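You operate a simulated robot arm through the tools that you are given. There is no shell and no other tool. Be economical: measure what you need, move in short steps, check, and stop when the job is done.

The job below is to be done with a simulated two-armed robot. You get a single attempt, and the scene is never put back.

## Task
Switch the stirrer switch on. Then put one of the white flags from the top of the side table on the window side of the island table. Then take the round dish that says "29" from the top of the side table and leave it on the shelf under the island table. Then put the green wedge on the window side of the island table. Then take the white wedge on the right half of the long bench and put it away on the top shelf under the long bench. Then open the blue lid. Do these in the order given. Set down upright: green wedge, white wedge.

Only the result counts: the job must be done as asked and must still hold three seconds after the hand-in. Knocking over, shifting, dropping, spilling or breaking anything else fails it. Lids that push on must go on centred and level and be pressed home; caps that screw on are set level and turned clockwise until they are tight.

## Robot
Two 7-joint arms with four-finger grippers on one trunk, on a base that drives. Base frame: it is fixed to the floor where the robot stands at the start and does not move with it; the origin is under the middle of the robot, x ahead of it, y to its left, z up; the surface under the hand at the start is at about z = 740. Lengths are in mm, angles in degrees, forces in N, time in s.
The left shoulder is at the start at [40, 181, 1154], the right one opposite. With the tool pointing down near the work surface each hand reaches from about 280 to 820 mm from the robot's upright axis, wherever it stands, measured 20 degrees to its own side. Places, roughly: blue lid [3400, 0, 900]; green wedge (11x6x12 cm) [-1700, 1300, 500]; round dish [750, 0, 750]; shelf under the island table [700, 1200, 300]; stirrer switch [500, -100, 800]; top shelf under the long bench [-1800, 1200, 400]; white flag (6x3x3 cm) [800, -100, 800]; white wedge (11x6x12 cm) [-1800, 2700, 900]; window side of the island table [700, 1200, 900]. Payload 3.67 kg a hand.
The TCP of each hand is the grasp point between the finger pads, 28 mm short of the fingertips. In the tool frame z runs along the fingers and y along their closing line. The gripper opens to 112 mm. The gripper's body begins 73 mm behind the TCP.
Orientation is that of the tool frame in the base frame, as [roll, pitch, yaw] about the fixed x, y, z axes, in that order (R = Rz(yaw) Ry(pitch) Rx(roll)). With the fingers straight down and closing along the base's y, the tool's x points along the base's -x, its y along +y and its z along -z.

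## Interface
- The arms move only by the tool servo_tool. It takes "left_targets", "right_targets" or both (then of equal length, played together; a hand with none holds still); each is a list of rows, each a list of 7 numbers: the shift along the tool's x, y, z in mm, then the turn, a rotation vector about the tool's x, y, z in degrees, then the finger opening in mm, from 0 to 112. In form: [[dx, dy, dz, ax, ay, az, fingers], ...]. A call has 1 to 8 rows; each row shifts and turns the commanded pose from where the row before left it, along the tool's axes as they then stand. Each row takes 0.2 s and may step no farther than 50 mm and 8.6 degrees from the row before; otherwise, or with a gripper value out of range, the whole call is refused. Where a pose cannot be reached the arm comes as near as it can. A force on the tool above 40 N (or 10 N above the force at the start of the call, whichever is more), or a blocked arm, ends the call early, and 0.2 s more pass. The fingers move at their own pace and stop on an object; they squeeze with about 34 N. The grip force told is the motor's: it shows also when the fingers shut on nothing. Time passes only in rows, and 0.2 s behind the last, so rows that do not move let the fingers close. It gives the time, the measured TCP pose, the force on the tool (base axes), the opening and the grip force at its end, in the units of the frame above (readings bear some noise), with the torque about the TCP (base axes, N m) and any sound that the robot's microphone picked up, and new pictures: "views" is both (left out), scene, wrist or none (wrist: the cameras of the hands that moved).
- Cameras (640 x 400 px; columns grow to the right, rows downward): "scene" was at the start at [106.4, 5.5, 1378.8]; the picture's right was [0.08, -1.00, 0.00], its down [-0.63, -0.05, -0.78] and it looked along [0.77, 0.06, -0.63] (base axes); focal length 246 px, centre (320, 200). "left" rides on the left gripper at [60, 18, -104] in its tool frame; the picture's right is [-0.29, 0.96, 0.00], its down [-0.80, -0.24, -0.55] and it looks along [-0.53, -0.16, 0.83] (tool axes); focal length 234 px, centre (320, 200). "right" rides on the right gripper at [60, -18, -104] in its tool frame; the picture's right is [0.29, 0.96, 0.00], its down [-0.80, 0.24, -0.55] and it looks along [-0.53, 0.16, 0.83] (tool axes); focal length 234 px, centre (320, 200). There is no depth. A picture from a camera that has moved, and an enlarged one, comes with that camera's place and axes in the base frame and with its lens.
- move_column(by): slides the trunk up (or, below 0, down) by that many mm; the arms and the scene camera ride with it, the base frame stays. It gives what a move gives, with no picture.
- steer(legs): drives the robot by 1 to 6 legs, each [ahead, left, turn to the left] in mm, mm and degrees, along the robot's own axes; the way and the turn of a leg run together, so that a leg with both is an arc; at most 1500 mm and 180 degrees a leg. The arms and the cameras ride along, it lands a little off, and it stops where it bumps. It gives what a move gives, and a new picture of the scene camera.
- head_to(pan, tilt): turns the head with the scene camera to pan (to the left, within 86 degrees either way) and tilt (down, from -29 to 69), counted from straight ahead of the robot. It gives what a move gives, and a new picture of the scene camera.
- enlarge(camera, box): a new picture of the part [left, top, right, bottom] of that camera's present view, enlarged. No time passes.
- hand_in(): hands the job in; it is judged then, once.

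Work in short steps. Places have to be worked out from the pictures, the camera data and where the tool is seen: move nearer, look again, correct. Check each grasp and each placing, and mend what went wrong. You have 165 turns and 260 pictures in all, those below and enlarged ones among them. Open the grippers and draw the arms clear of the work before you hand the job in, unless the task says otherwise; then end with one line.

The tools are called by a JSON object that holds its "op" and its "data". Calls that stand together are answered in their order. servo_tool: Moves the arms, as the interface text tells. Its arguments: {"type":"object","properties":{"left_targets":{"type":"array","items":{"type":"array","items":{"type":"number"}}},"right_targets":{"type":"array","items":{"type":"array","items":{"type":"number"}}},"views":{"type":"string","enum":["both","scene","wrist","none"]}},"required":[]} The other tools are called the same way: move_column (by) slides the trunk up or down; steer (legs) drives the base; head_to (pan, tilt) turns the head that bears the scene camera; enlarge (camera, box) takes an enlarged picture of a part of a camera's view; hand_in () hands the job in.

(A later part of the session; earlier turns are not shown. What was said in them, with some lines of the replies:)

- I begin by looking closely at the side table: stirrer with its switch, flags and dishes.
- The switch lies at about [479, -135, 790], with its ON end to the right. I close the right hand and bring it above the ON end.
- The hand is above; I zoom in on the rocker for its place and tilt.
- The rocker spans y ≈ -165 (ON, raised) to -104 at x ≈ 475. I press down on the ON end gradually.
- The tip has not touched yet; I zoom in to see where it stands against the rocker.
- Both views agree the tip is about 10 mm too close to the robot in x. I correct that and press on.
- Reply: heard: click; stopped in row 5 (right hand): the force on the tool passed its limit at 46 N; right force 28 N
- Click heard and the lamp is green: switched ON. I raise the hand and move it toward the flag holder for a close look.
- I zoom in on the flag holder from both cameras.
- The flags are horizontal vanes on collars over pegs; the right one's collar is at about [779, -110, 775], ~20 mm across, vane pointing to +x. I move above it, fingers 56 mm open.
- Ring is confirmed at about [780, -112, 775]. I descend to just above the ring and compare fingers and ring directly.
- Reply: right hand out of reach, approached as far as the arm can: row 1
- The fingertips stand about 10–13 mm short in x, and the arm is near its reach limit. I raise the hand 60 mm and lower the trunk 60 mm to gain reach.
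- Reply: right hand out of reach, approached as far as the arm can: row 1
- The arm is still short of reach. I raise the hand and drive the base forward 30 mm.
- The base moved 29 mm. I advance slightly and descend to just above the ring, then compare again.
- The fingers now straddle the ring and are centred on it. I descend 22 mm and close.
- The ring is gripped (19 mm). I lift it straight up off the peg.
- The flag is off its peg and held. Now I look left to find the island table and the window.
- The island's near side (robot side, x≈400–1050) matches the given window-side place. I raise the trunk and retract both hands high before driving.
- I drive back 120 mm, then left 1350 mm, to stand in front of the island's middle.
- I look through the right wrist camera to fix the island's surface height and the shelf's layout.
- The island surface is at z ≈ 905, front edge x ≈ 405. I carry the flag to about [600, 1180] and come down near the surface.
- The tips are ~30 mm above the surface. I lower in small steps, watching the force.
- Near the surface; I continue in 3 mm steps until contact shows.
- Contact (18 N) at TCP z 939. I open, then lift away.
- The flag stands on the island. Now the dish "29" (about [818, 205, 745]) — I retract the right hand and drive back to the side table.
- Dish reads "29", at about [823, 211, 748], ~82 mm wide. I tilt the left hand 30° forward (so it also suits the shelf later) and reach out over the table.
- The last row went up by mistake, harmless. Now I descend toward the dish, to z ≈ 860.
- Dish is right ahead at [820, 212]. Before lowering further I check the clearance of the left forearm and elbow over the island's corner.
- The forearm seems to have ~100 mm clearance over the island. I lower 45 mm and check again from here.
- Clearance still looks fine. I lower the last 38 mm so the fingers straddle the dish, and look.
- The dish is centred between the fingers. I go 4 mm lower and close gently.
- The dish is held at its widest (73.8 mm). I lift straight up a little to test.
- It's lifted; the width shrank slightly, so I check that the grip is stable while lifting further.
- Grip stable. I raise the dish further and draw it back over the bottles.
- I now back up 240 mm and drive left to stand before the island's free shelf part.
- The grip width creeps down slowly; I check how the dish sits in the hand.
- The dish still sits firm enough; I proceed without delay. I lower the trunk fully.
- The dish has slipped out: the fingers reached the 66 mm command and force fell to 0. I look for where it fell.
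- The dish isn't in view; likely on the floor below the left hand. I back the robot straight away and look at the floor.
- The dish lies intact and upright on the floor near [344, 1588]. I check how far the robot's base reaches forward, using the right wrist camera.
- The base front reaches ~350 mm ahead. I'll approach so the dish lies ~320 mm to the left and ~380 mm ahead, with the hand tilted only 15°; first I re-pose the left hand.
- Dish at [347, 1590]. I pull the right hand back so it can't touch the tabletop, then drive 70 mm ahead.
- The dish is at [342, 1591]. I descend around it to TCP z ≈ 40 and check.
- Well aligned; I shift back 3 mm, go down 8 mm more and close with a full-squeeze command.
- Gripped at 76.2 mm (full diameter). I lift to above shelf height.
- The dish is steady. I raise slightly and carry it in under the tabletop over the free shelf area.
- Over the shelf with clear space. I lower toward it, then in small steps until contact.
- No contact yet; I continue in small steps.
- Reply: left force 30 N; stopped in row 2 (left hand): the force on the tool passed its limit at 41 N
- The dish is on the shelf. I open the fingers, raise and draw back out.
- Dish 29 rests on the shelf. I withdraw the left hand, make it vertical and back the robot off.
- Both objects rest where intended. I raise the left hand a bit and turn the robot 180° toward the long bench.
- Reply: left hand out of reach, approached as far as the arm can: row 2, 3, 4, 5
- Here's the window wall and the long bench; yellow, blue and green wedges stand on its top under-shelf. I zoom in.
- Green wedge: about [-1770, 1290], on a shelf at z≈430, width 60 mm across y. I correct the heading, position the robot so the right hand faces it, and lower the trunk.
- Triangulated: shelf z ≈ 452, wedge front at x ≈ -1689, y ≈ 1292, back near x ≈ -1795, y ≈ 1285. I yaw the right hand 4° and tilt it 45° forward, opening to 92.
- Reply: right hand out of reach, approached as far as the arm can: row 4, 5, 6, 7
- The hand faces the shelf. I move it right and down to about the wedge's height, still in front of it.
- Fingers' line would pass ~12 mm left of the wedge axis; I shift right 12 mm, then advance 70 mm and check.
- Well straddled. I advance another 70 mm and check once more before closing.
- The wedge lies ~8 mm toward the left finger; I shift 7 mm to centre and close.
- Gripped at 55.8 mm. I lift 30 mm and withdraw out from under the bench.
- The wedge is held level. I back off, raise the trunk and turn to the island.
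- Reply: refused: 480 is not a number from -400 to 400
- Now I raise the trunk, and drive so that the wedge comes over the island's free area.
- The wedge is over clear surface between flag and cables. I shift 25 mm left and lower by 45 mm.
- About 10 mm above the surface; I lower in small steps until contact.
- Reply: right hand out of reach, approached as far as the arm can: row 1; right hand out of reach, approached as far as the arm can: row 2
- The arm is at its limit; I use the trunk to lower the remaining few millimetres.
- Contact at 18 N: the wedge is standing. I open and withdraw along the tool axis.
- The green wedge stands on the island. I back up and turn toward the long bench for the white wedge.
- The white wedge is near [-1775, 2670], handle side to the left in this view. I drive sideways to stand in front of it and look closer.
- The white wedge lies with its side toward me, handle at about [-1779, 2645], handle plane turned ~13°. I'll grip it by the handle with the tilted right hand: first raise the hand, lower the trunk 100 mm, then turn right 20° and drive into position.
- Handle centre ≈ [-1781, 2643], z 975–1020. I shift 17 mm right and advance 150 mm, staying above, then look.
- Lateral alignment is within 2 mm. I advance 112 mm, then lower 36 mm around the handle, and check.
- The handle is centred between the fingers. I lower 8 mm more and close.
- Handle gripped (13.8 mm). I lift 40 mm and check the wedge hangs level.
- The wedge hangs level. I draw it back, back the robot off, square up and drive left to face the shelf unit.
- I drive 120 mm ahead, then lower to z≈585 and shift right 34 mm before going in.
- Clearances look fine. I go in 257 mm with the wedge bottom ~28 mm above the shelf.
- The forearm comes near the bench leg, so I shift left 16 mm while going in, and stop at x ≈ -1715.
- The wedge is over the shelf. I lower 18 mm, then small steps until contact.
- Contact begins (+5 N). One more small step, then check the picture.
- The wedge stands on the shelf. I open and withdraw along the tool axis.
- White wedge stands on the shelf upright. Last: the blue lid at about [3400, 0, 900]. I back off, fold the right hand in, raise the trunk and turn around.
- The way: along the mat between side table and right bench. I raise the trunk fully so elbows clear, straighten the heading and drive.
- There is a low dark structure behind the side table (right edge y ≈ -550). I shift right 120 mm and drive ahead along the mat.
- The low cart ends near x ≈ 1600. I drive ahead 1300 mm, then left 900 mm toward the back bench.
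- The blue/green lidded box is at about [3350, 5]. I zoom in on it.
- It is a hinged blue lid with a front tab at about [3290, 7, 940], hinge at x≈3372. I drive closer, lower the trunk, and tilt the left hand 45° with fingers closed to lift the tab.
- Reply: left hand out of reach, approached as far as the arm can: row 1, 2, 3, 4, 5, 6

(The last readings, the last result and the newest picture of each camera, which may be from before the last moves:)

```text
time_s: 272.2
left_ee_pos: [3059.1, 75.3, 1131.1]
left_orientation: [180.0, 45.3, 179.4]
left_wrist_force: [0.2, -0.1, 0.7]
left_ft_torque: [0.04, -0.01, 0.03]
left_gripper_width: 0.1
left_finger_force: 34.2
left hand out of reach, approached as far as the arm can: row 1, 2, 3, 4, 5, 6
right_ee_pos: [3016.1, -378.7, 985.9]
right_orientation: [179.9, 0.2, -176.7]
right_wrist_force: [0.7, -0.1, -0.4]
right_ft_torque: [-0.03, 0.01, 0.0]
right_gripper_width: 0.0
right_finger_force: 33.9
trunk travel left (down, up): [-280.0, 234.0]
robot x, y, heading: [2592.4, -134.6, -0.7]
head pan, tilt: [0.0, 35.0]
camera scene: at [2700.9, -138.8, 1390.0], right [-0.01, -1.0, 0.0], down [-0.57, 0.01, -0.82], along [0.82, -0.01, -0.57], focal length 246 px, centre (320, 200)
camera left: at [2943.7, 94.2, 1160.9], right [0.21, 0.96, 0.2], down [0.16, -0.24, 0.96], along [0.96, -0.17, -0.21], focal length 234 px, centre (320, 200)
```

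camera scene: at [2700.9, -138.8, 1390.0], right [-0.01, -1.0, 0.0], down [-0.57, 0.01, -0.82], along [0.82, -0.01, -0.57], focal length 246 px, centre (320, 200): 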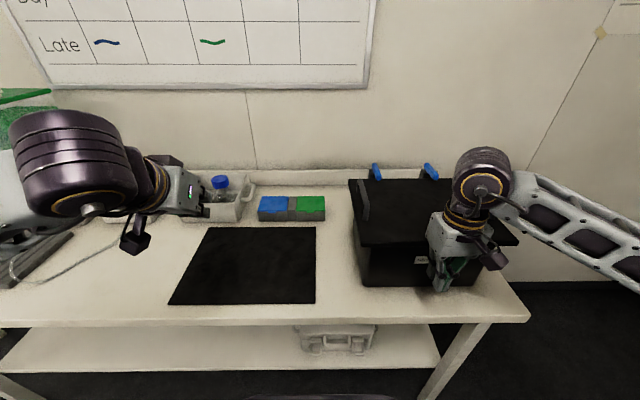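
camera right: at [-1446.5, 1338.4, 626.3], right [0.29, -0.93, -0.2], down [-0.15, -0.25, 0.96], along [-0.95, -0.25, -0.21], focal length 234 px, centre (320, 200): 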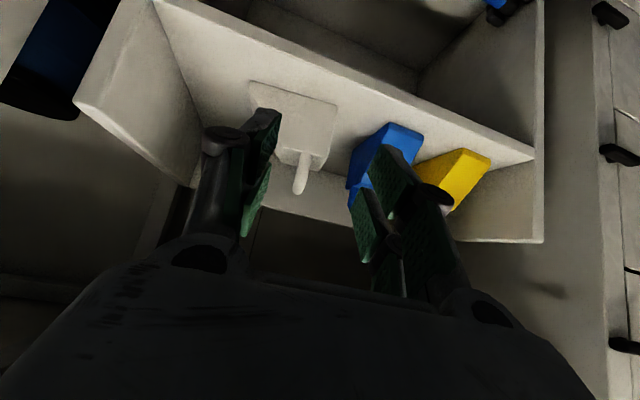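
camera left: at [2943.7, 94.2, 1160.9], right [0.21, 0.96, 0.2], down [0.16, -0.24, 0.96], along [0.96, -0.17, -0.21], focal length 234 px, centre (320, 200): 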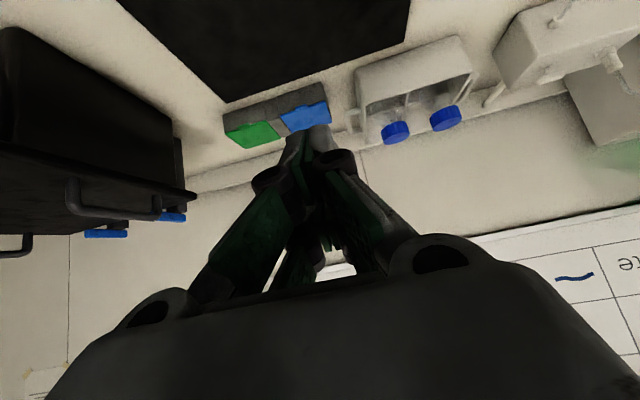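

The bench front is at x≈2970, so the right hand is close to the black box; I draw it back and up, then zoom in on the blue lid.

{"op": "servo_tool", "data": {"right_targets": [[30, 0, -20, 0, 0, 0, 0], [40, 0, -20, 0, 0, 0, 0], [40, 0, -20, 0, 0, 0, 0]], "views": "none"}}

{"op": "enlarge", "data": {"camera": "scene", "box": [240, 180, 340, 240]}}

{"op": "enlarge", "data": {"camera": "left", "box": [210, 70, 350, 160]}}

```text
time_s: 273.0
left_ee_pos: [3056.7, 75.1, 1130.4]
left_orientation: [-179.9, 45.4, 179.5]
left_wrist_force: [0.0, -0.8, 0.5]
left_ft_torque: [-0.03, -0.01, 0.04]
left_gripper_width: 0.1
left_finger_force: 34.3
right_ee_pos: [2905.6, -382.8, 1049.5]
right_orientation: [179.9, 0.1, -176.6]
right_wrist_force: [0.9, 0.3, -0.1]
right_ft_torque: [0.01, -0.02, -0.05]
right_gripper_width: 0.3
right_finger_force: 33.8
trunk travel left (down, up): [-280.0, 234.0]
robot x, y, heading: [2593.3, -135.9, -0.5]
head pan, tilt: [0.0, 35.0]
```

```text
6.40 times, centred on (290, 210) of scene
camera zoom: at [2699.5, -138.8, 1390.1], right [-0.01, -1.0, 0.0], down [-0.57, 0.01, -0.82], along [0.82, -0.01, -0.57], focal length 1576 px, centre (512, 136)
```

zoom: 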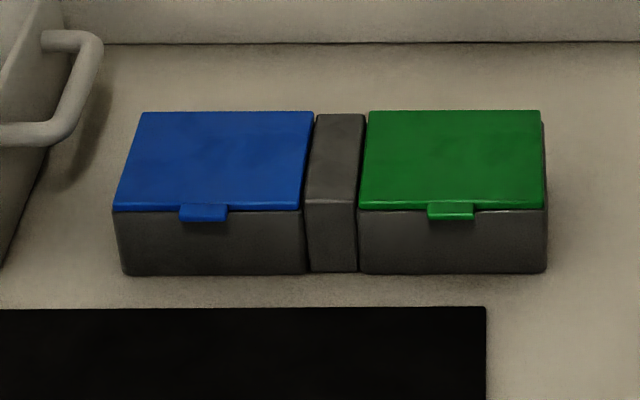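

```text
4.44 times, centred on (280, 115) of left
camera zoom: at [2942.3, 94.3, 1161.2], right [0.21, 0.96, 0.2], down [0.16, -0.24, 0.96], along [0.96, -0.17, -0.21], focal length 1041 px, centre (498, 578)
```

zoom: 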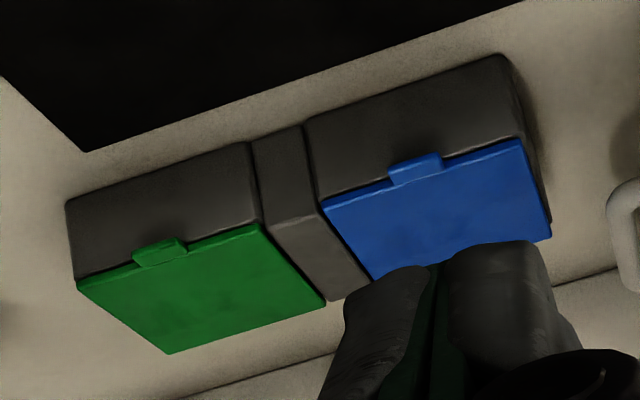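

Better stereo: bench surface here z≈820, the tab at about [3375, 21, 863], hinge x≈3480. I bring the closed left fingers down in front of the box and look.

{"op": "servo_tool", "data": {"left_targets": [[0, -7.7, 46, 0, 0, 0, 0], [0, -7.7, 46, 0, 0, 0, 0], [0, -7.7, 46, 0, 0, 0, 0], [0, -7.7, 46, 0, 0, 0, 0], [0, -7.7, 46, 0, 0, 0, 0], [0, -7.7, 46, 0, 0, 0, 0]]}}

{"op": "enlarge", "data": {"camera": "scene", "box": [230, 170, 350, 260]}}

{"op": "enlarge", "data": {"camera": "left", "box": [220, 60, 400, 190]}}

```text
time_s: 274.4
left_ee_pos: [3255.0, 23.6, 935.4]
left_orientation: [-179.9, 45.3, 179.5]
left_wrist_force: [1.2, 0.1, 0.8]
left_ft_torque: [0.02, 0.01, -0.01]
left_gripper_width: 0.0
left_finger_force: 33.7
right_ee_pos: [2908.1, -382.4, 1047.4]
right_orientation: [180.0, 0.0, -176.7]
right_wrist_force: [0.0, -0.6, -0.4]
right_ft_torque: [0.06, 0.02, 0.02]
right_gripper_width: 0.2
right_finger_force: 34.5
trunk travel left (down, up): [-280.0, 234.0]
robot x, y, heading: [2590.1, -138.7, -0.5]
head pan, tilt: [0.0, 35.0]
camera scene: at [2701.9, -139.0, 1389.9], right [-0.01, -1.0, 0.0], down [-0.57, 0.01, -0.82], along [0.82, -0.01, -0.57], focal length 246 px, centre (320, 200)
camera left: at [3140.0, 43.0, 964.8], right [0.21, 0.96, 0.2], down [0.16, -0.24, 0.96], along [0.96, -0.17, -0.21], focal length 234 px, centre (320, 200)
```

scene: 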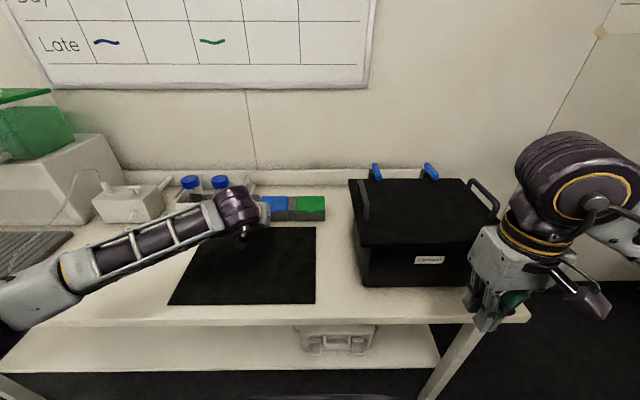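
left: 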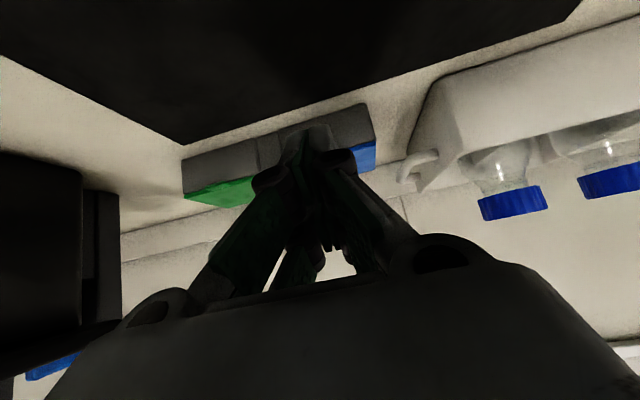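

```text
4.44 times, centred on (290, 215) of scene
camera zoom: at [2701.9, -139.0, 1389.9], right [-0.01, -1.0, 0.0], down [-0.57, 0.01, -0.82], along [0.82, -0.01, -0.57], focal length 1094 px, centre (453, 133)
```

zoom: 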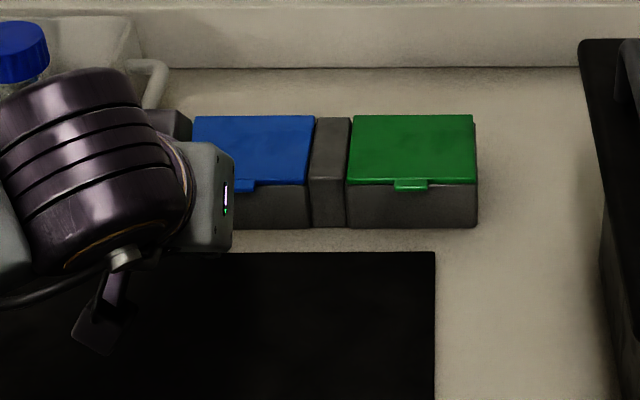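

```text
3.08 times, centred on (310, 125) of left
camera zoom: at [3140.0, 43.0, 964.8], right [0.21, 0.96, 0.2], down [0.16, -0.24, 0.96], along [0.96, -0.17, -0.21], focal length 720 px, centre (351, 431)
```

zoom: 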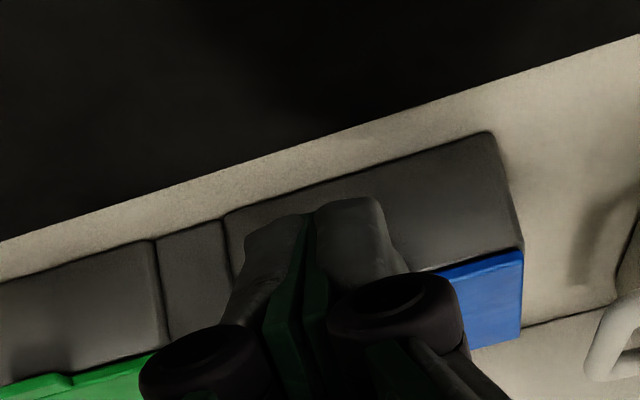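

Tab centre y≈21 and lid front x≈3391. I go down and forward to just short of the box front at TCP z≈861.

{"op": "servo_tool", "data": {"left_targets": [[0, -1, 35, 0, 0, 0, 0], [0, -1, 35, 0, 0, 0, 0], [0, 0, 35, 0, 0, 0, 0]]}}

{"op": "enlarge", "data": {"camera": "left", "box": [220, 60, 400, 190]}}

{"op": "head_to", "data": {"pan": 12, "tilt": 35}}

```text
time_s: 275.2
left_ee_pos: [3332.1, 26.4, 862.9]
left_orientation: [-180.0, 45.3, 179.4]
left_wrist_force: [-0.1, -0.1, 0.5]
left_ft_torque: [-0.03, 0.04, 0.0]
left_gripper_width: 0.0
left_finger_force: 34.3
right_ee_pos: [2907.4, -383.1, 1046.3]
right_orientation: [179.8, 0.0, -176.6]
right_wrist_force: [-0.4, -0.5, -0.8]
right_ft_torque: [0.05, 0.02, 0.0]
right_gripper_width: 0.0
right_finger_force: 34.2
trunk travel left (down, up): [-280.0, 234.0]
robot x, y, heading: [2594.6, -138.5, -0.5]
head pan, tilt: [0.0, 35.0]
camera scene: at [2701.8, -139.0, 1389.9], right [-0.01, -1.0, 0.0], down [-0.57, 0.01, -0.82], along [0.82, -0.01, -0.57], focal length 246 px, centre (320, 200)
camera left: at [3216.1, 44.3, 891.9], right [0.21, 0.96, 0.2], down [0.16, -0.24, 0.96], along [0.96, -0.17, -0.21], focal length 234 px, centre (320, 200)
```

scene: 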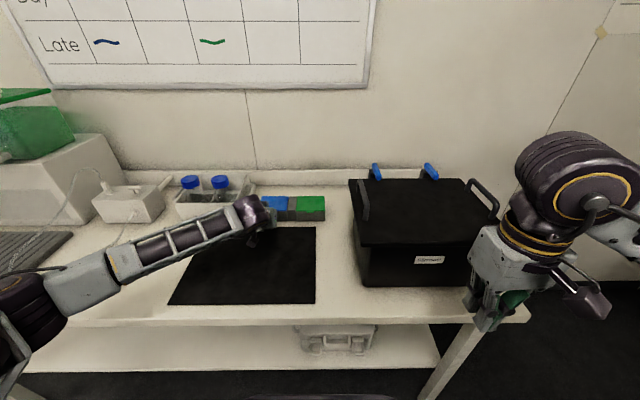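
left: 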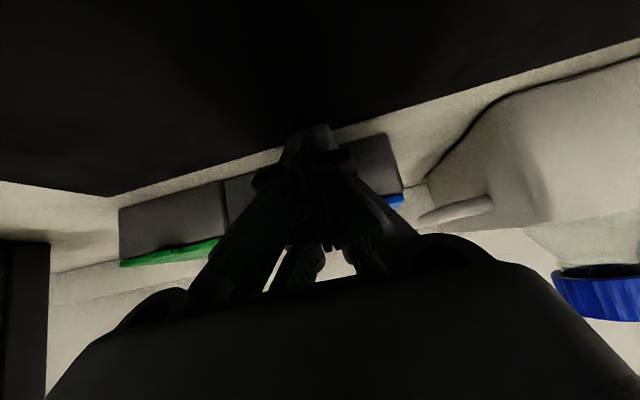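

```text
3.08 times, centred on (310, 125) of left
camera zoom: at [3216.1, 44.3, 891.9], right [0.21, 0.96, 0.2], down [0.16, -0.24, 0.96], along [0.96, -0.17, -0.21], focal length 720 px, centre (351, 431)
```

zoom: 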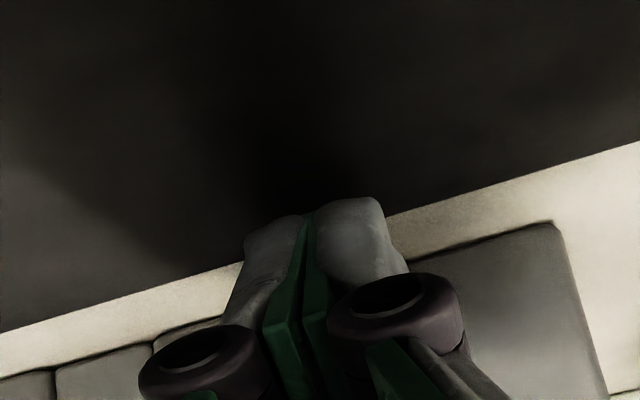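

```text
time_s: 275.9
left_ee_pos: [3330.3, 24.5, 862.3]
left_orientation: [-179.8, 45.4, 179.5]
left_wrist_force: [0.7, -0.2, -0.3]
left_ft_torque: [-0.02, -0.05, 0.02]
left_gripper_width: 0.0
left_finger_force: 34.2
right_ee_pos: [2905.8, -383.9, 1046.4]
right_orientation: [179.9, 0.1, -176.6]
right_wrist_force: [0.1, 1.0, -0.3]
right_ft_torque: [0.0, 0.01, 0.0]
right_gripper_width: 0.0
right_finger_force: 34.0
trunk travel left (down, up): [-280.0, 234.0]
robot x, y, heading: [2591.5, -139.5, -0.5]
head pan, tilt: [12.0, 35.0]
camera scene: at [2698.8, -120.6, 1390.0], right [0.2, -0.98, 0.0], down [-0.56, -0.11, -0.82], along [0.8, 0.16, -0.57], focal length 246 px, centre (320, 200)
```

scene: 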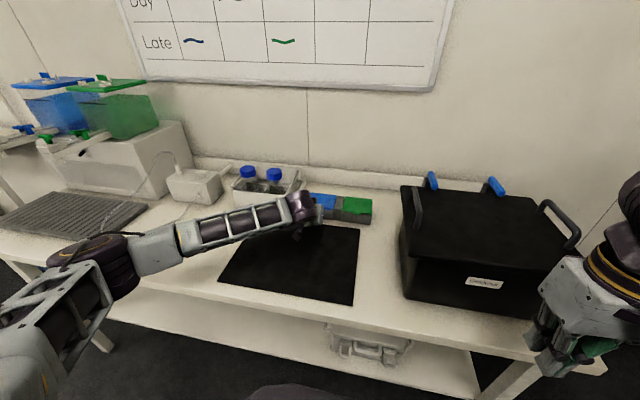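

Kinematics put the fingertip corner at x≈3358, z≈850. I creep forward ~28 mm to get under the tab, watching force.

{"op": "servo_tool", "data": {"left_targets": [[-5, -3, 5, 0, 0, 0, 0], [-5, 0, 5, 0, 0, 0, 0], [-5, 0, 5, 0, 0, 0, 0], [-4.5, 0, 4.5, 0, 0, 0, 0]]}}

{"op": "enlarge", "data": {"camera": "scene", "box": [280, 170, 380, 250]}}

```text
time_s: 276.7
left_ee_pos: [3340.8, 20.2, 861.9]
left_orientation: [-179.9, 45.0, 179.4]
left_wrist_force: [-24.2, 3.3, 11.6]
left_ft_torque: [0.03, -0.4, 0.14]
left_gripper_width: 0.0
left_finger_force: 36.4
right_ee_pos: [2902.7, -381.8, 1048.2]
right_orientation: [179.9, 0.3, -176.4]
right_wrist_force: [-0.3, 0.1, 0.4]
right_ft_torque: [0.03, 0.02, -0.01]
right_gripper_width: 0.0
right_finger_force: 33.9
trunk travel left (down, up): [-280.0, 234.0]
robot x, y, heading: [2589.2, -138.8, -0.5]
head pan, tilt: [12.0, 35.0]
stopped in row 3 (left hand): the force on the tool passed its limit at 49 N (the readings are from after the stop); the commanded pose is now the measured one
camera scene: at [2693.8, -120.0, 1390.5], right [0.2, -0.98, 0.0], down [-0.56, -0.12, -0.82], along [0.8, 0.16, -0.57], focal length 246 px, centre (320, 200)
camera left: at [3225.8, 39.2, 892.7], right [0.21, 0.96, 0.2], down [0.17, -0.24, 0.96], along [0.96, -0.17, -0.21], focal length 234 px, centre (320, 200)
```

scene: 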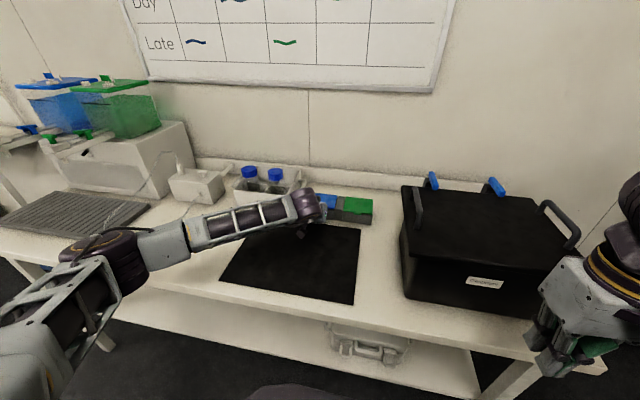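
left: 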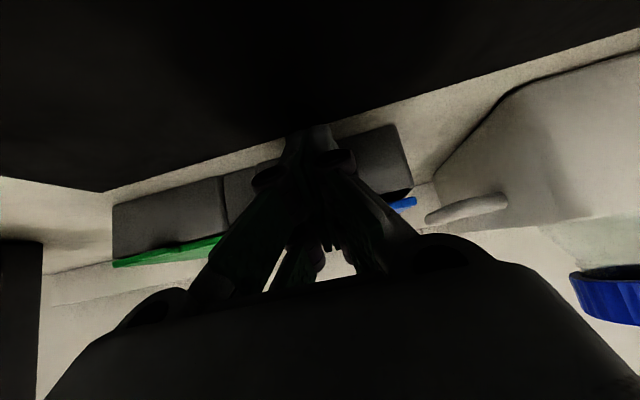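

```text
5.00 times, centred on (330, 210) of scene
camera zoom: at [2693.8, -120.0, 1390.5], right [0.2, -0.98, 0.0], down [-0.56, -0.12, -0.82], along [0.8, 0.16, -0.57], focal length 1231 px, centre (270, 150)
```

zoom: 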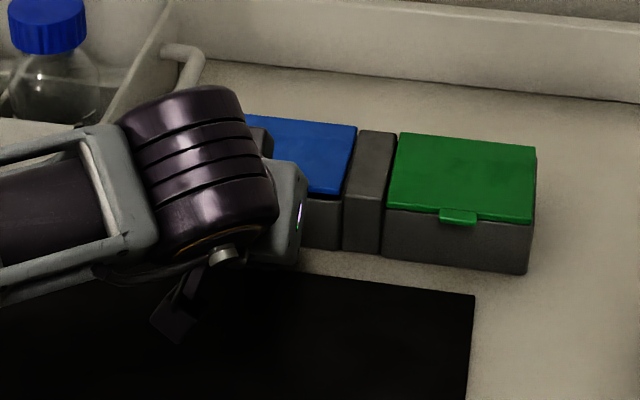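

Contact at TCP x≈3341. I zoom in to see whether the box or the lid moved.

{"op": "enlarge", "data": {"camera": "left", "box": [340, 110, 460, 230]}}

{"op": "enlarge", "data": {"camera": "left", "box": [100, 110, 360, 280]}}

```text
3.33 times, centred on (400, 170) of left
camera zoom: at [3225.8, 39.2, 892.7], right [0.21, 0.96, 0.2], down [0.17, -0.24, 0.96], along [0.96, -0.17, -0.21], focal length 781 px, centre (53, 300)
```

zoom: 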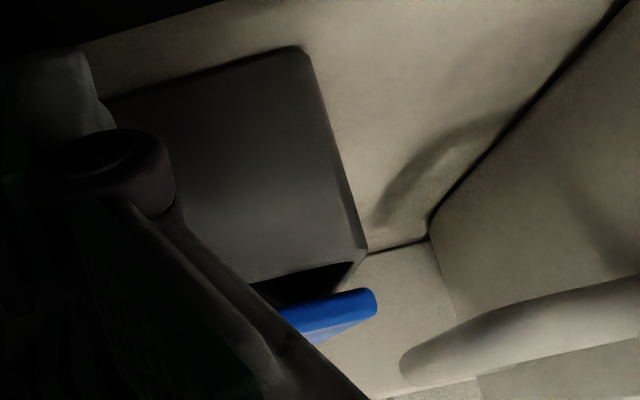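

```text
2.35 times, centred on (230, 195) of left
camera zoom: at [3225.8, 39.2, 892.7], right [0.21, 0.96, 0.2], down [0.17, -0.24, 0.96], along [0.96, -0.17, -0.21], focal length 551 px, centre (532, 212)
```

zoom: 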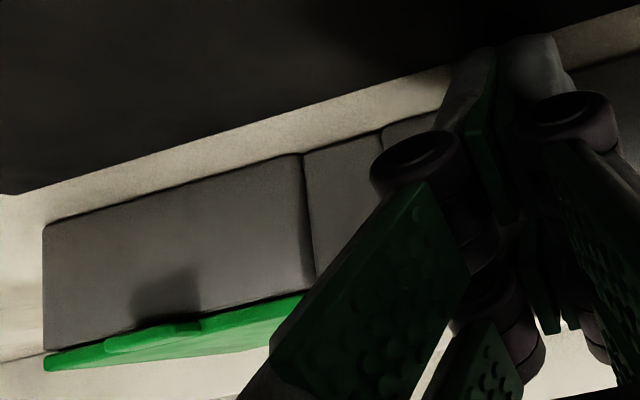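

The blue lid has already lifted slightly off the box rim. I now move the finger upward.

{"op": "servo_tool", "data": {"left_targets": [[-5.7, 0, -5.6, 0, 0, 0, 0], [-5.7, 0, -5.6, 0, 0, 0, 0], [-7, 0, -7, 0, 0, 0, 0]]}}

{"op": "enlarge", "data": {"camera": "left", "box": [300, 110, 460, 250]}}

{"op": "enlarge", "data": {"camera": "scene", "box": [280, 170, 380, 250]}}

```text
time_s: 277.5
left_ee_pos: [3345.7, 19.4, 887.6]
left_orientation: [-179.9, 45.0, 179.4]
left_wrist_force: [-0.2, 0.1, -0.3]
left_ft_torque: [0.02, 0.0, -0.01]
left_gripper_width: 0.0
left_finger_force: 35.4
right_ee_pos: [2908.3, -383.2, 1045.8]
right_orientation: [179.8, 0.1, -176.5]
right_wrist_force: [0.6, 0.1, -0.3]
right_ft_torque: [-0.01, -0.01, -0.01]
right_gripper_width: 0.1
right_finger_force: 33.7
trunk travel left (down, up): [-280.0, 234.0]
robot x, y, heading: [2590.2, -136.2, -0.3]
head pan, tilt: [12.0, 35.0]
camera scene: at [2699.2, -120.5, 1390.0], right [0.2, -0.98, 0.0], down [-0.56, -0.11, -0.82], along [0.8, 0.16, -0.57], focal length 246 px, centre (320, 200)
camera left: at [3231.2, 39.3, 917.6], right [0.21, 0.96, 0.2], down [0.17, -0.24, 0.96], along [0.96, -0.17, -0.21], focal length 234 px, centre (320, 200)
```

scene: 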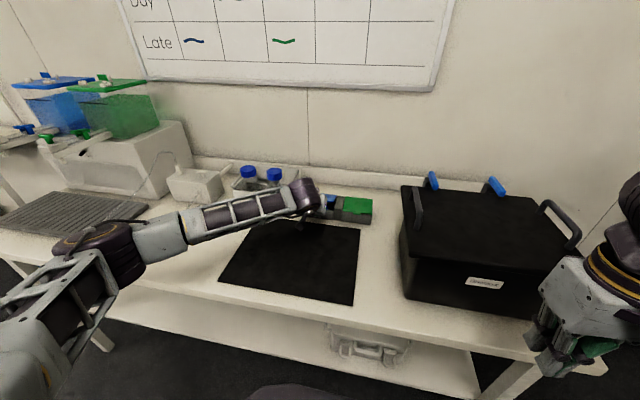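
left: 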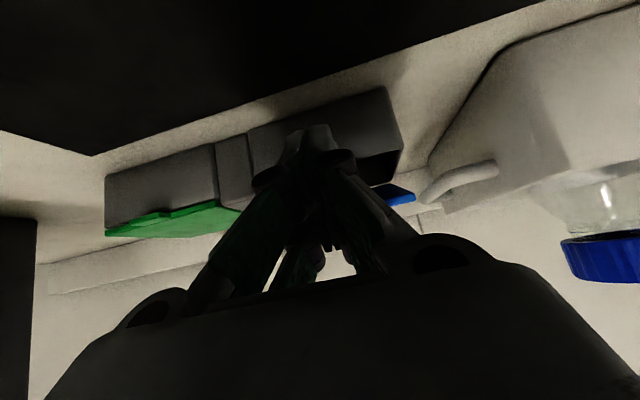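

```text
2.86 times, centred on (380, 180) of left
camera zoom: at [3231.2, 39.3, 917.6], right [0.21, 0.96, 0.2], down [0.17, -0.24, 0.96], along [0.96, -0.17, -0.21], focal length 669 px, centre (149, 257)
```

zoom: 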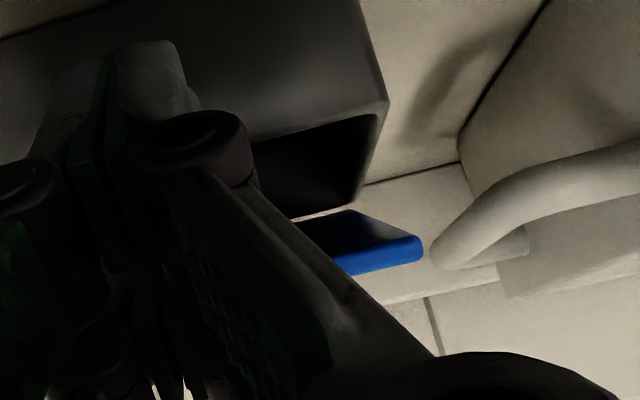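

```text
5.00 times, centred on (330, 210) of scene
camera zoom: at [2699.2, -120.5, 1390.0], right [0.2, -0.98, 0.0], down [-0.56, -0.11, -0.82], along [0.8, 0.16, -0.57], focal length 1231 px, centre (270, 150)
```

zoom: 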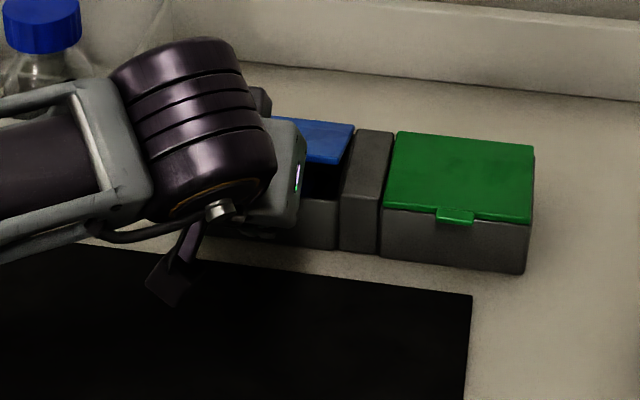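

The lid is rising (~30°). I go on up and then forward to swing it past vertical.

{"op": "servo_tool", "data": {"left_targets": [[-10, 0, -9.8, 0, 0, 0, 0], [-14, 0, -7, 0, 0, 0, 0], [-14, 0, 0, 0, 0, 0, 0], [-14, 0, 7, 0, 0, 0, 0]]}}

{"op": "enlarge", "data": {"camera": "scene", "box": [280, 160, 380, 240]}}

```text
time_s: 278.5
left_ee_pos: [3375.2, 19.2, 926.8]
left_orientation: [180.0, 44.8, 179.5]
left_wrist_force: [0.0, -0.2, 0.2]
left_ft_torque: [0.0, 0.01, -0.03]
left_gripper_width: 0.2
left_finger_force: 35.9
right_ee_pos: [2907.2, -382.8, 1047.4]
right_orientation: [179.9, 0.2, -176.4]
right_wrist_force: [0.2, -0.6, -0.8]
right_ft_torque: [0.03, 0.0, 0.01]
right_gripper_width: 0.0
right_finger_force: 34.2
trunk travel left (down, up): [-280.0, 234.0]
robot x, y, heading: [2588.4, -134.1, -0.6]
head pan, tilt: [12.0, 35.0]
camera scene: at [2698.7, -120.7, 1390.0], right [0.2, -0.98, 0.0], down [-0.56, -0.11, -0.82], along [0.8, 0.16, -0.57], focal length 246 px, centre (320, 200)
camera left: at [3259.6, 38.1, 958.3], right [0.21, 0.96, 0.2], down [0.17, -0.24, 0.95], along [0.96, -0.17, -0.22], focal length 234 px, centre (320, 200)
```

scene: 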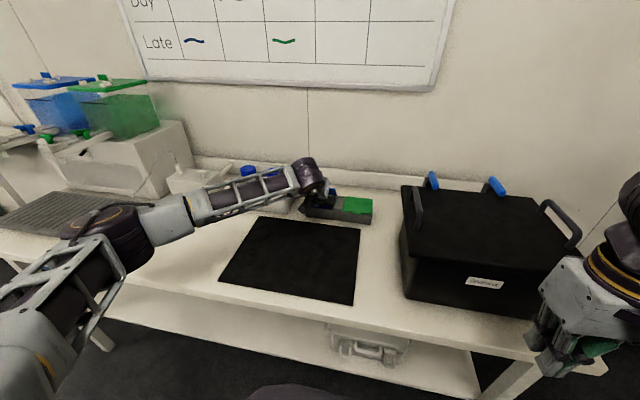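
left: 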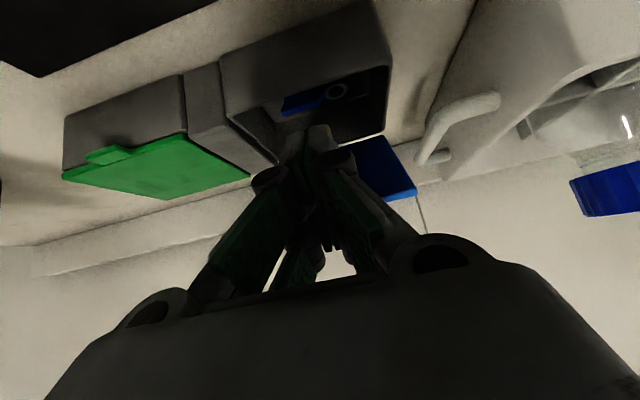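

```text
5.00 times, centred on (330, 200) of scene
camera zoom: at [2698.7, -120.7, 1390.0], right [0.2, -0.98, 0.0], down [-0.56, -0.11, -0.82], along [0.8, 0.16, -0.57], focal length 1231 px, centre (270, 200)
```

zoom: 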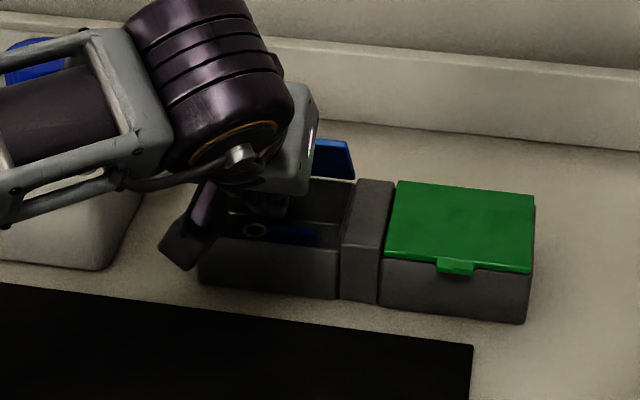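

The lid stands ~60° open. I keep pushing forward over the hinge.

{"op": "servo_tool", "data": {"left_targets": [[-14, 0, 10, 0, 0, 0, 0], [-14, 0, 12, 0, 0, 0, 0], [-14, 0, 12, 0, 0, 0, 0], [-14, 0, 14, 0, 0, 0, 0], [-10, 0, 10, 0, 0, 0, 0]]}}

{"op": "enlarge", "data": {"camera": "scene", "box": [280, 150, 380, 230]}}

```text
time_s: 279.7
left_ee_pos: [3456.8, 17.5, 934.9]
left_orientation: [-180.0, 45.0, 179.4]
left_wrist_force: [-41.3, 3.6, 4.5]
left_ft_torque: [-0.03, -0.16, 0.14]
left_gripper_width: 6.0
left_finger_force: 35.9
right_ee_pos: [2900.9, -381.4, 1049.6]
right_orientation: [-180.0, 0.3, -176.5]
right_wrist_force: [-0.3, -0.2, 0.0]
right_ft_torque: [-0.01, 0.0, 0.0]
right_gripper_width: 0.1
right_finger_force: 34.4
trunk travel left (down, up): [-280.0, 234.0]
robot x, y, heading: [2587.3, -140.2, -0.4]
head pan, tilt: [12.0, 35.0]
camera scene: at [2691.6, -119.9, 1390.5], right [0.2, -0.98, 0.0], down [-0.56, -0.11, -0.82], along [0.81, 0.16, -0.57], focal length 246 px, centre (320, 200)
camera left: at [3341.7, 37.2, 966.5], right [0.21, 0.96, 0.2], down [0.17, -0.24, 0.96], along [0.96, -0.17, -0.22], focal length 234 px, centre (320, 200)
```

scene: 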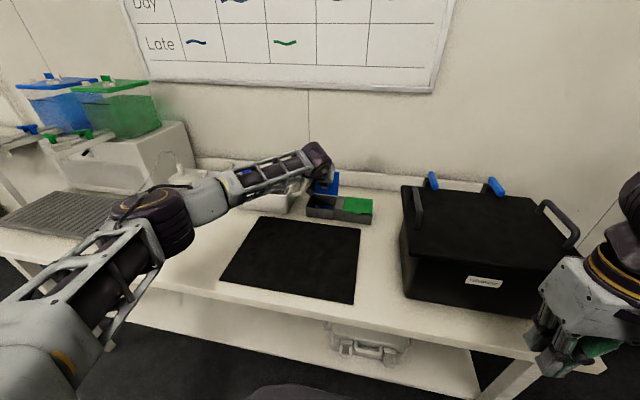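
left: 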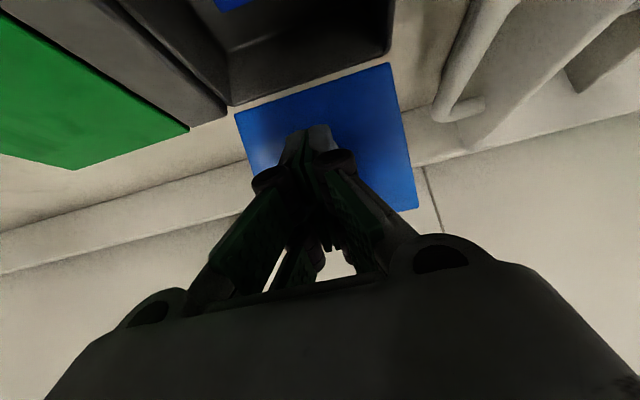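

```text
5.00 times, centred on (330, 190) of scene
camera zoom: at [2691.6, -119.9, 1390.5], right [0.2, -0.98, 0.0], down [-0.56, -0.11, -0.82], along [0.81, 0.16, -0.57], focal length 1231 px, centre (270, 250)
```

zoom: 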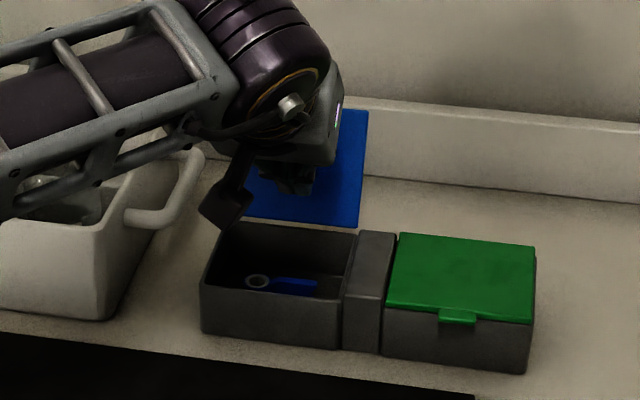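

The lid is past vertical at its stop (41 N). I back the finger off slowly and see that it stays open.

{"op": "servo_tool", "data": {"left_targets": [[10, 0, -10, 0, 0, 0, 0], [0, 0, -30, 0, 0, 0, 0], [0, 0, -40, 0, 0, 0, 0], [10, 0, -40, 0, 0, 0, 0], [20, 0, -40, 0, 0, 0, 0], [20, 0, -40, 0, 0, 0, 0]]}}

{"op": "enlarge", "data": {"camera": "scene", "box": [280, 150, 380, 230]}}

```text
time_s: 281.1
left_ee_pos: [3278.3, 21.3, 1031.6]
left_orientation: [179.9, 44.9, 179.4]
left_wrist_force: [0.0, 0.1, 1.4]
left_ft_torque: [0.03, -0.04, 0.0]
left_gripper_width: 0.0
left_finger_force: 35.7
right_ee_pos: [2905.8, -383.0, 1046.6]
right_orientation: [179.9, 0.1, -176.5]
right_wrist_force: [-0.5, -0.2, 0.1]
right_ft_torque: [0.02, -0.04, 0.0]
right_gripper_width: 0.0
right_finger_force: 34.3
trunk travel left (down, up): [-280.0, 234.0]
robot x, y, heading: [2589.9, -134.4, -0.4]
head pan, tilt: [12.0, 35.0]
camera scene: at [2697.2, -120.5, 1390.1], right [0.2, -0.98, 0.0], down [-0.56, -0.11, -0.82], along [0.8, 0.16, -0.57], focal length 246 px, centre (320, 200)
camera left: at [3164.4, 41.1, 1062.8], right [0.21, 0.96, 0.2], down [0.17, -0.24, 0.96], along [0.96, -0.17, -0.22], focal length 234 px, centre (320, 200)
```

scene: 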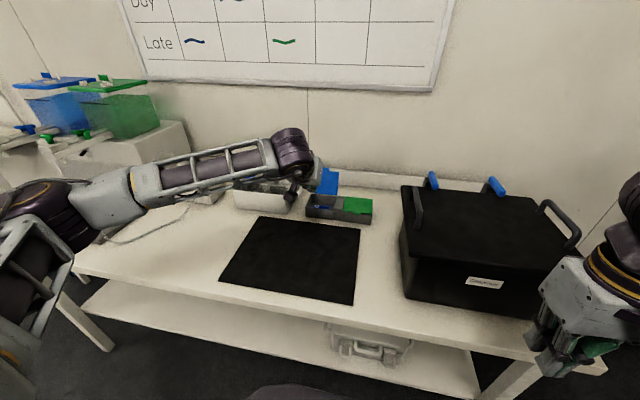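
left: 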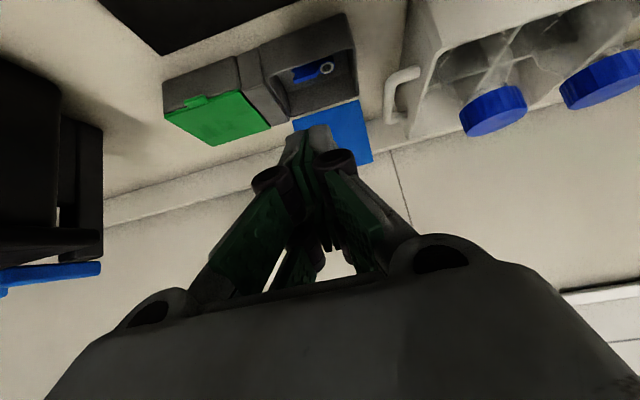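

```text
5.00 times, centred on (330, 190) of scene
camera zoom: at [2697.2, -120.5, 1390.1], right [0.2, -0.98, 0.0], down [-0.56, -0.11, -0.82], along [0.8, 0.16, -0.57], focal length 1231 px, centre (270, 250)
```

zoom: 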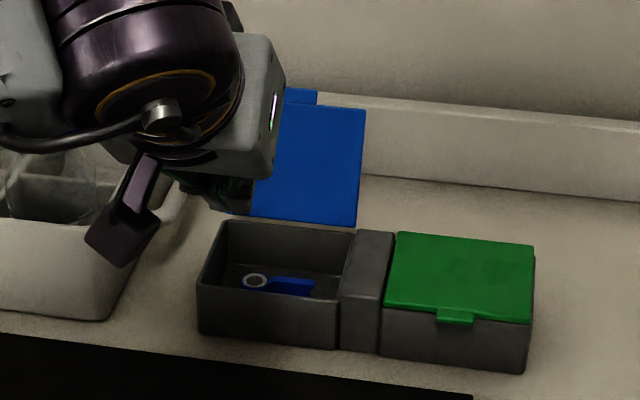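

The blue lid stays open. I draw the arm clear, open both grippers and back the robot off a little.

{"op": "servo_tool", "data": {"left_targets": [[15, 0, -40, 0, 0, 0, 0], [25, 0, -35, 0, 0, 0, 40], [25, 0, -30, 0, 0, 0, 112], [25, 0, -25, 0, 0, 0, 112], [0, 0, 0, 0, 0, 0, 112]], "right_targets": [[10, 0, -20, 0, 0, 0, 60], [0, 0, -20, 0, 0, 0, 112], [0, 0, -20, 0, 0, 0, 112], [0, 0, 0, 0, 0, 0, 112], [0, 0, 0, 0, 0, 0, 112]], "views": "none"}}

{"op": "steer", "data": {"legs": [[-150, 0, 0]]}}

{"op": "enlarge", "data": {"camera": "scene", "box": [250, 150, 410, 250]}}

```text
time_s: 282.3
left_ee_pos: [3123.8, 22.1, 1064.2]
left_orientation: [-180.0, 44.8, 179.4]
left_wrist_force: [-0.2, -0.5, -0.3]
left_ft_torque: [0.02, -0.01, -0.02]
left_gripper_width: 111.6
left_finger_force: 0.1
right_ee_pos: [2899.8, -382.7, 1108.0]
right_orientation: [179.9, -0.1, -176.7]
right_wrist_force: [-0.6, 0.0, 0.4]
right_ft_torque: [-0.02, 0.01, 0.0]
right_gripper_width: 112.1
right_finger_force: 0.1
trunk travel left (down, up): [-280.0, 234.0]
robot x, y, heading: [2592.3, -137.7, -0.6]
head pan, tilt: [12.0, 35.0]
```

```text
time_s: 283.7
left_ee_pos: [2970.9, 23.7, 1065.1]
left_orientation: [180.0, 44.8, 179.4]
left_wrist_force: [0.3, 0.2, -0.1]
left_ft_torque: [-0.02, -0.04, 0.0]
left_gripper_width: 112.0
left_finger_force: 0.1
right_ee_pos: [2746.3, -381.1, 1107.8]
right_orientation: [179.9, 0.1, -176.4]
right_wrist_force: [-0.2, 0.3, 0.5]
right_ft_torque: [0.0, 0.02, 0.0]
right_gripper_width: 111.9
right_finger_force: 0.1
trunk travel left (down, up): [-280.0, 234.0]
robot x, y, heading: [2437.5, -133.6, -0.3]
head pan, tilt: [12.0, 35.0]
camera scene: at [2545.5, -118.9, 1390.1], right [0.2, -0.98, 0.0], down [-0.56, -0.12, -0.82], along [0.8, 0.17, -0.57], focal length 246 px, centre (320, 200)
```

scene: 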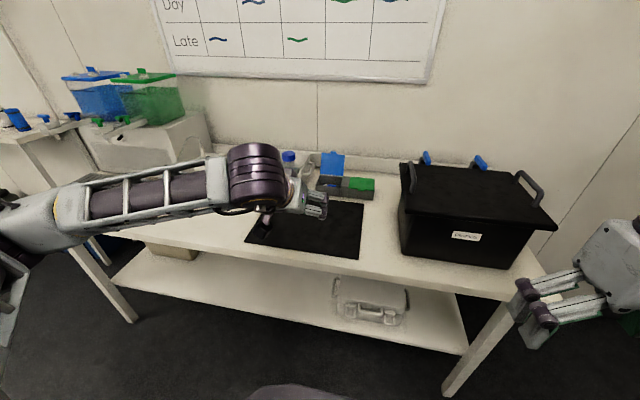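

```text
4.00 times, centred on (330, 200) of scene
camera zoom: at [2545.5, -118.9, 1390.1], right [0.2, -0.98, 0.0], down [-0.56, -0.12, -0.82], along [0.8, 0.17, -0.57], focal length 985 px, centre (280, 200)
```

zoom: 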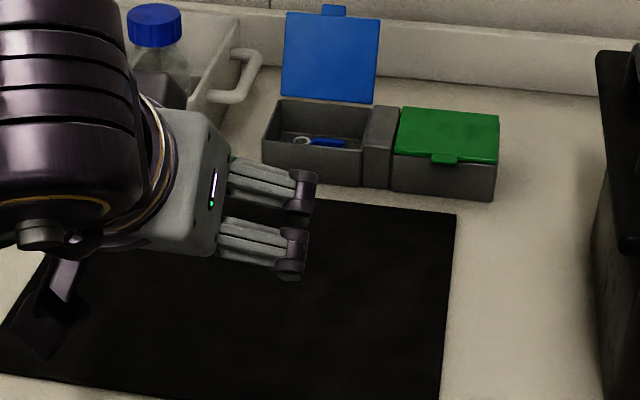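

The blue lid stays open, the arms are clear of the work and both grippers are open, so I hand in.

{"op": "hand_in", "data": {}}

```text
The job is handed in.
```

All six steps were done in order and I've handed the job in, but I dropped dish 29 once on the way. It fell to the floor while I was carrying it to the island, looked intact and upright when I found it, and I picked it up and set it on the shelf under the island table.
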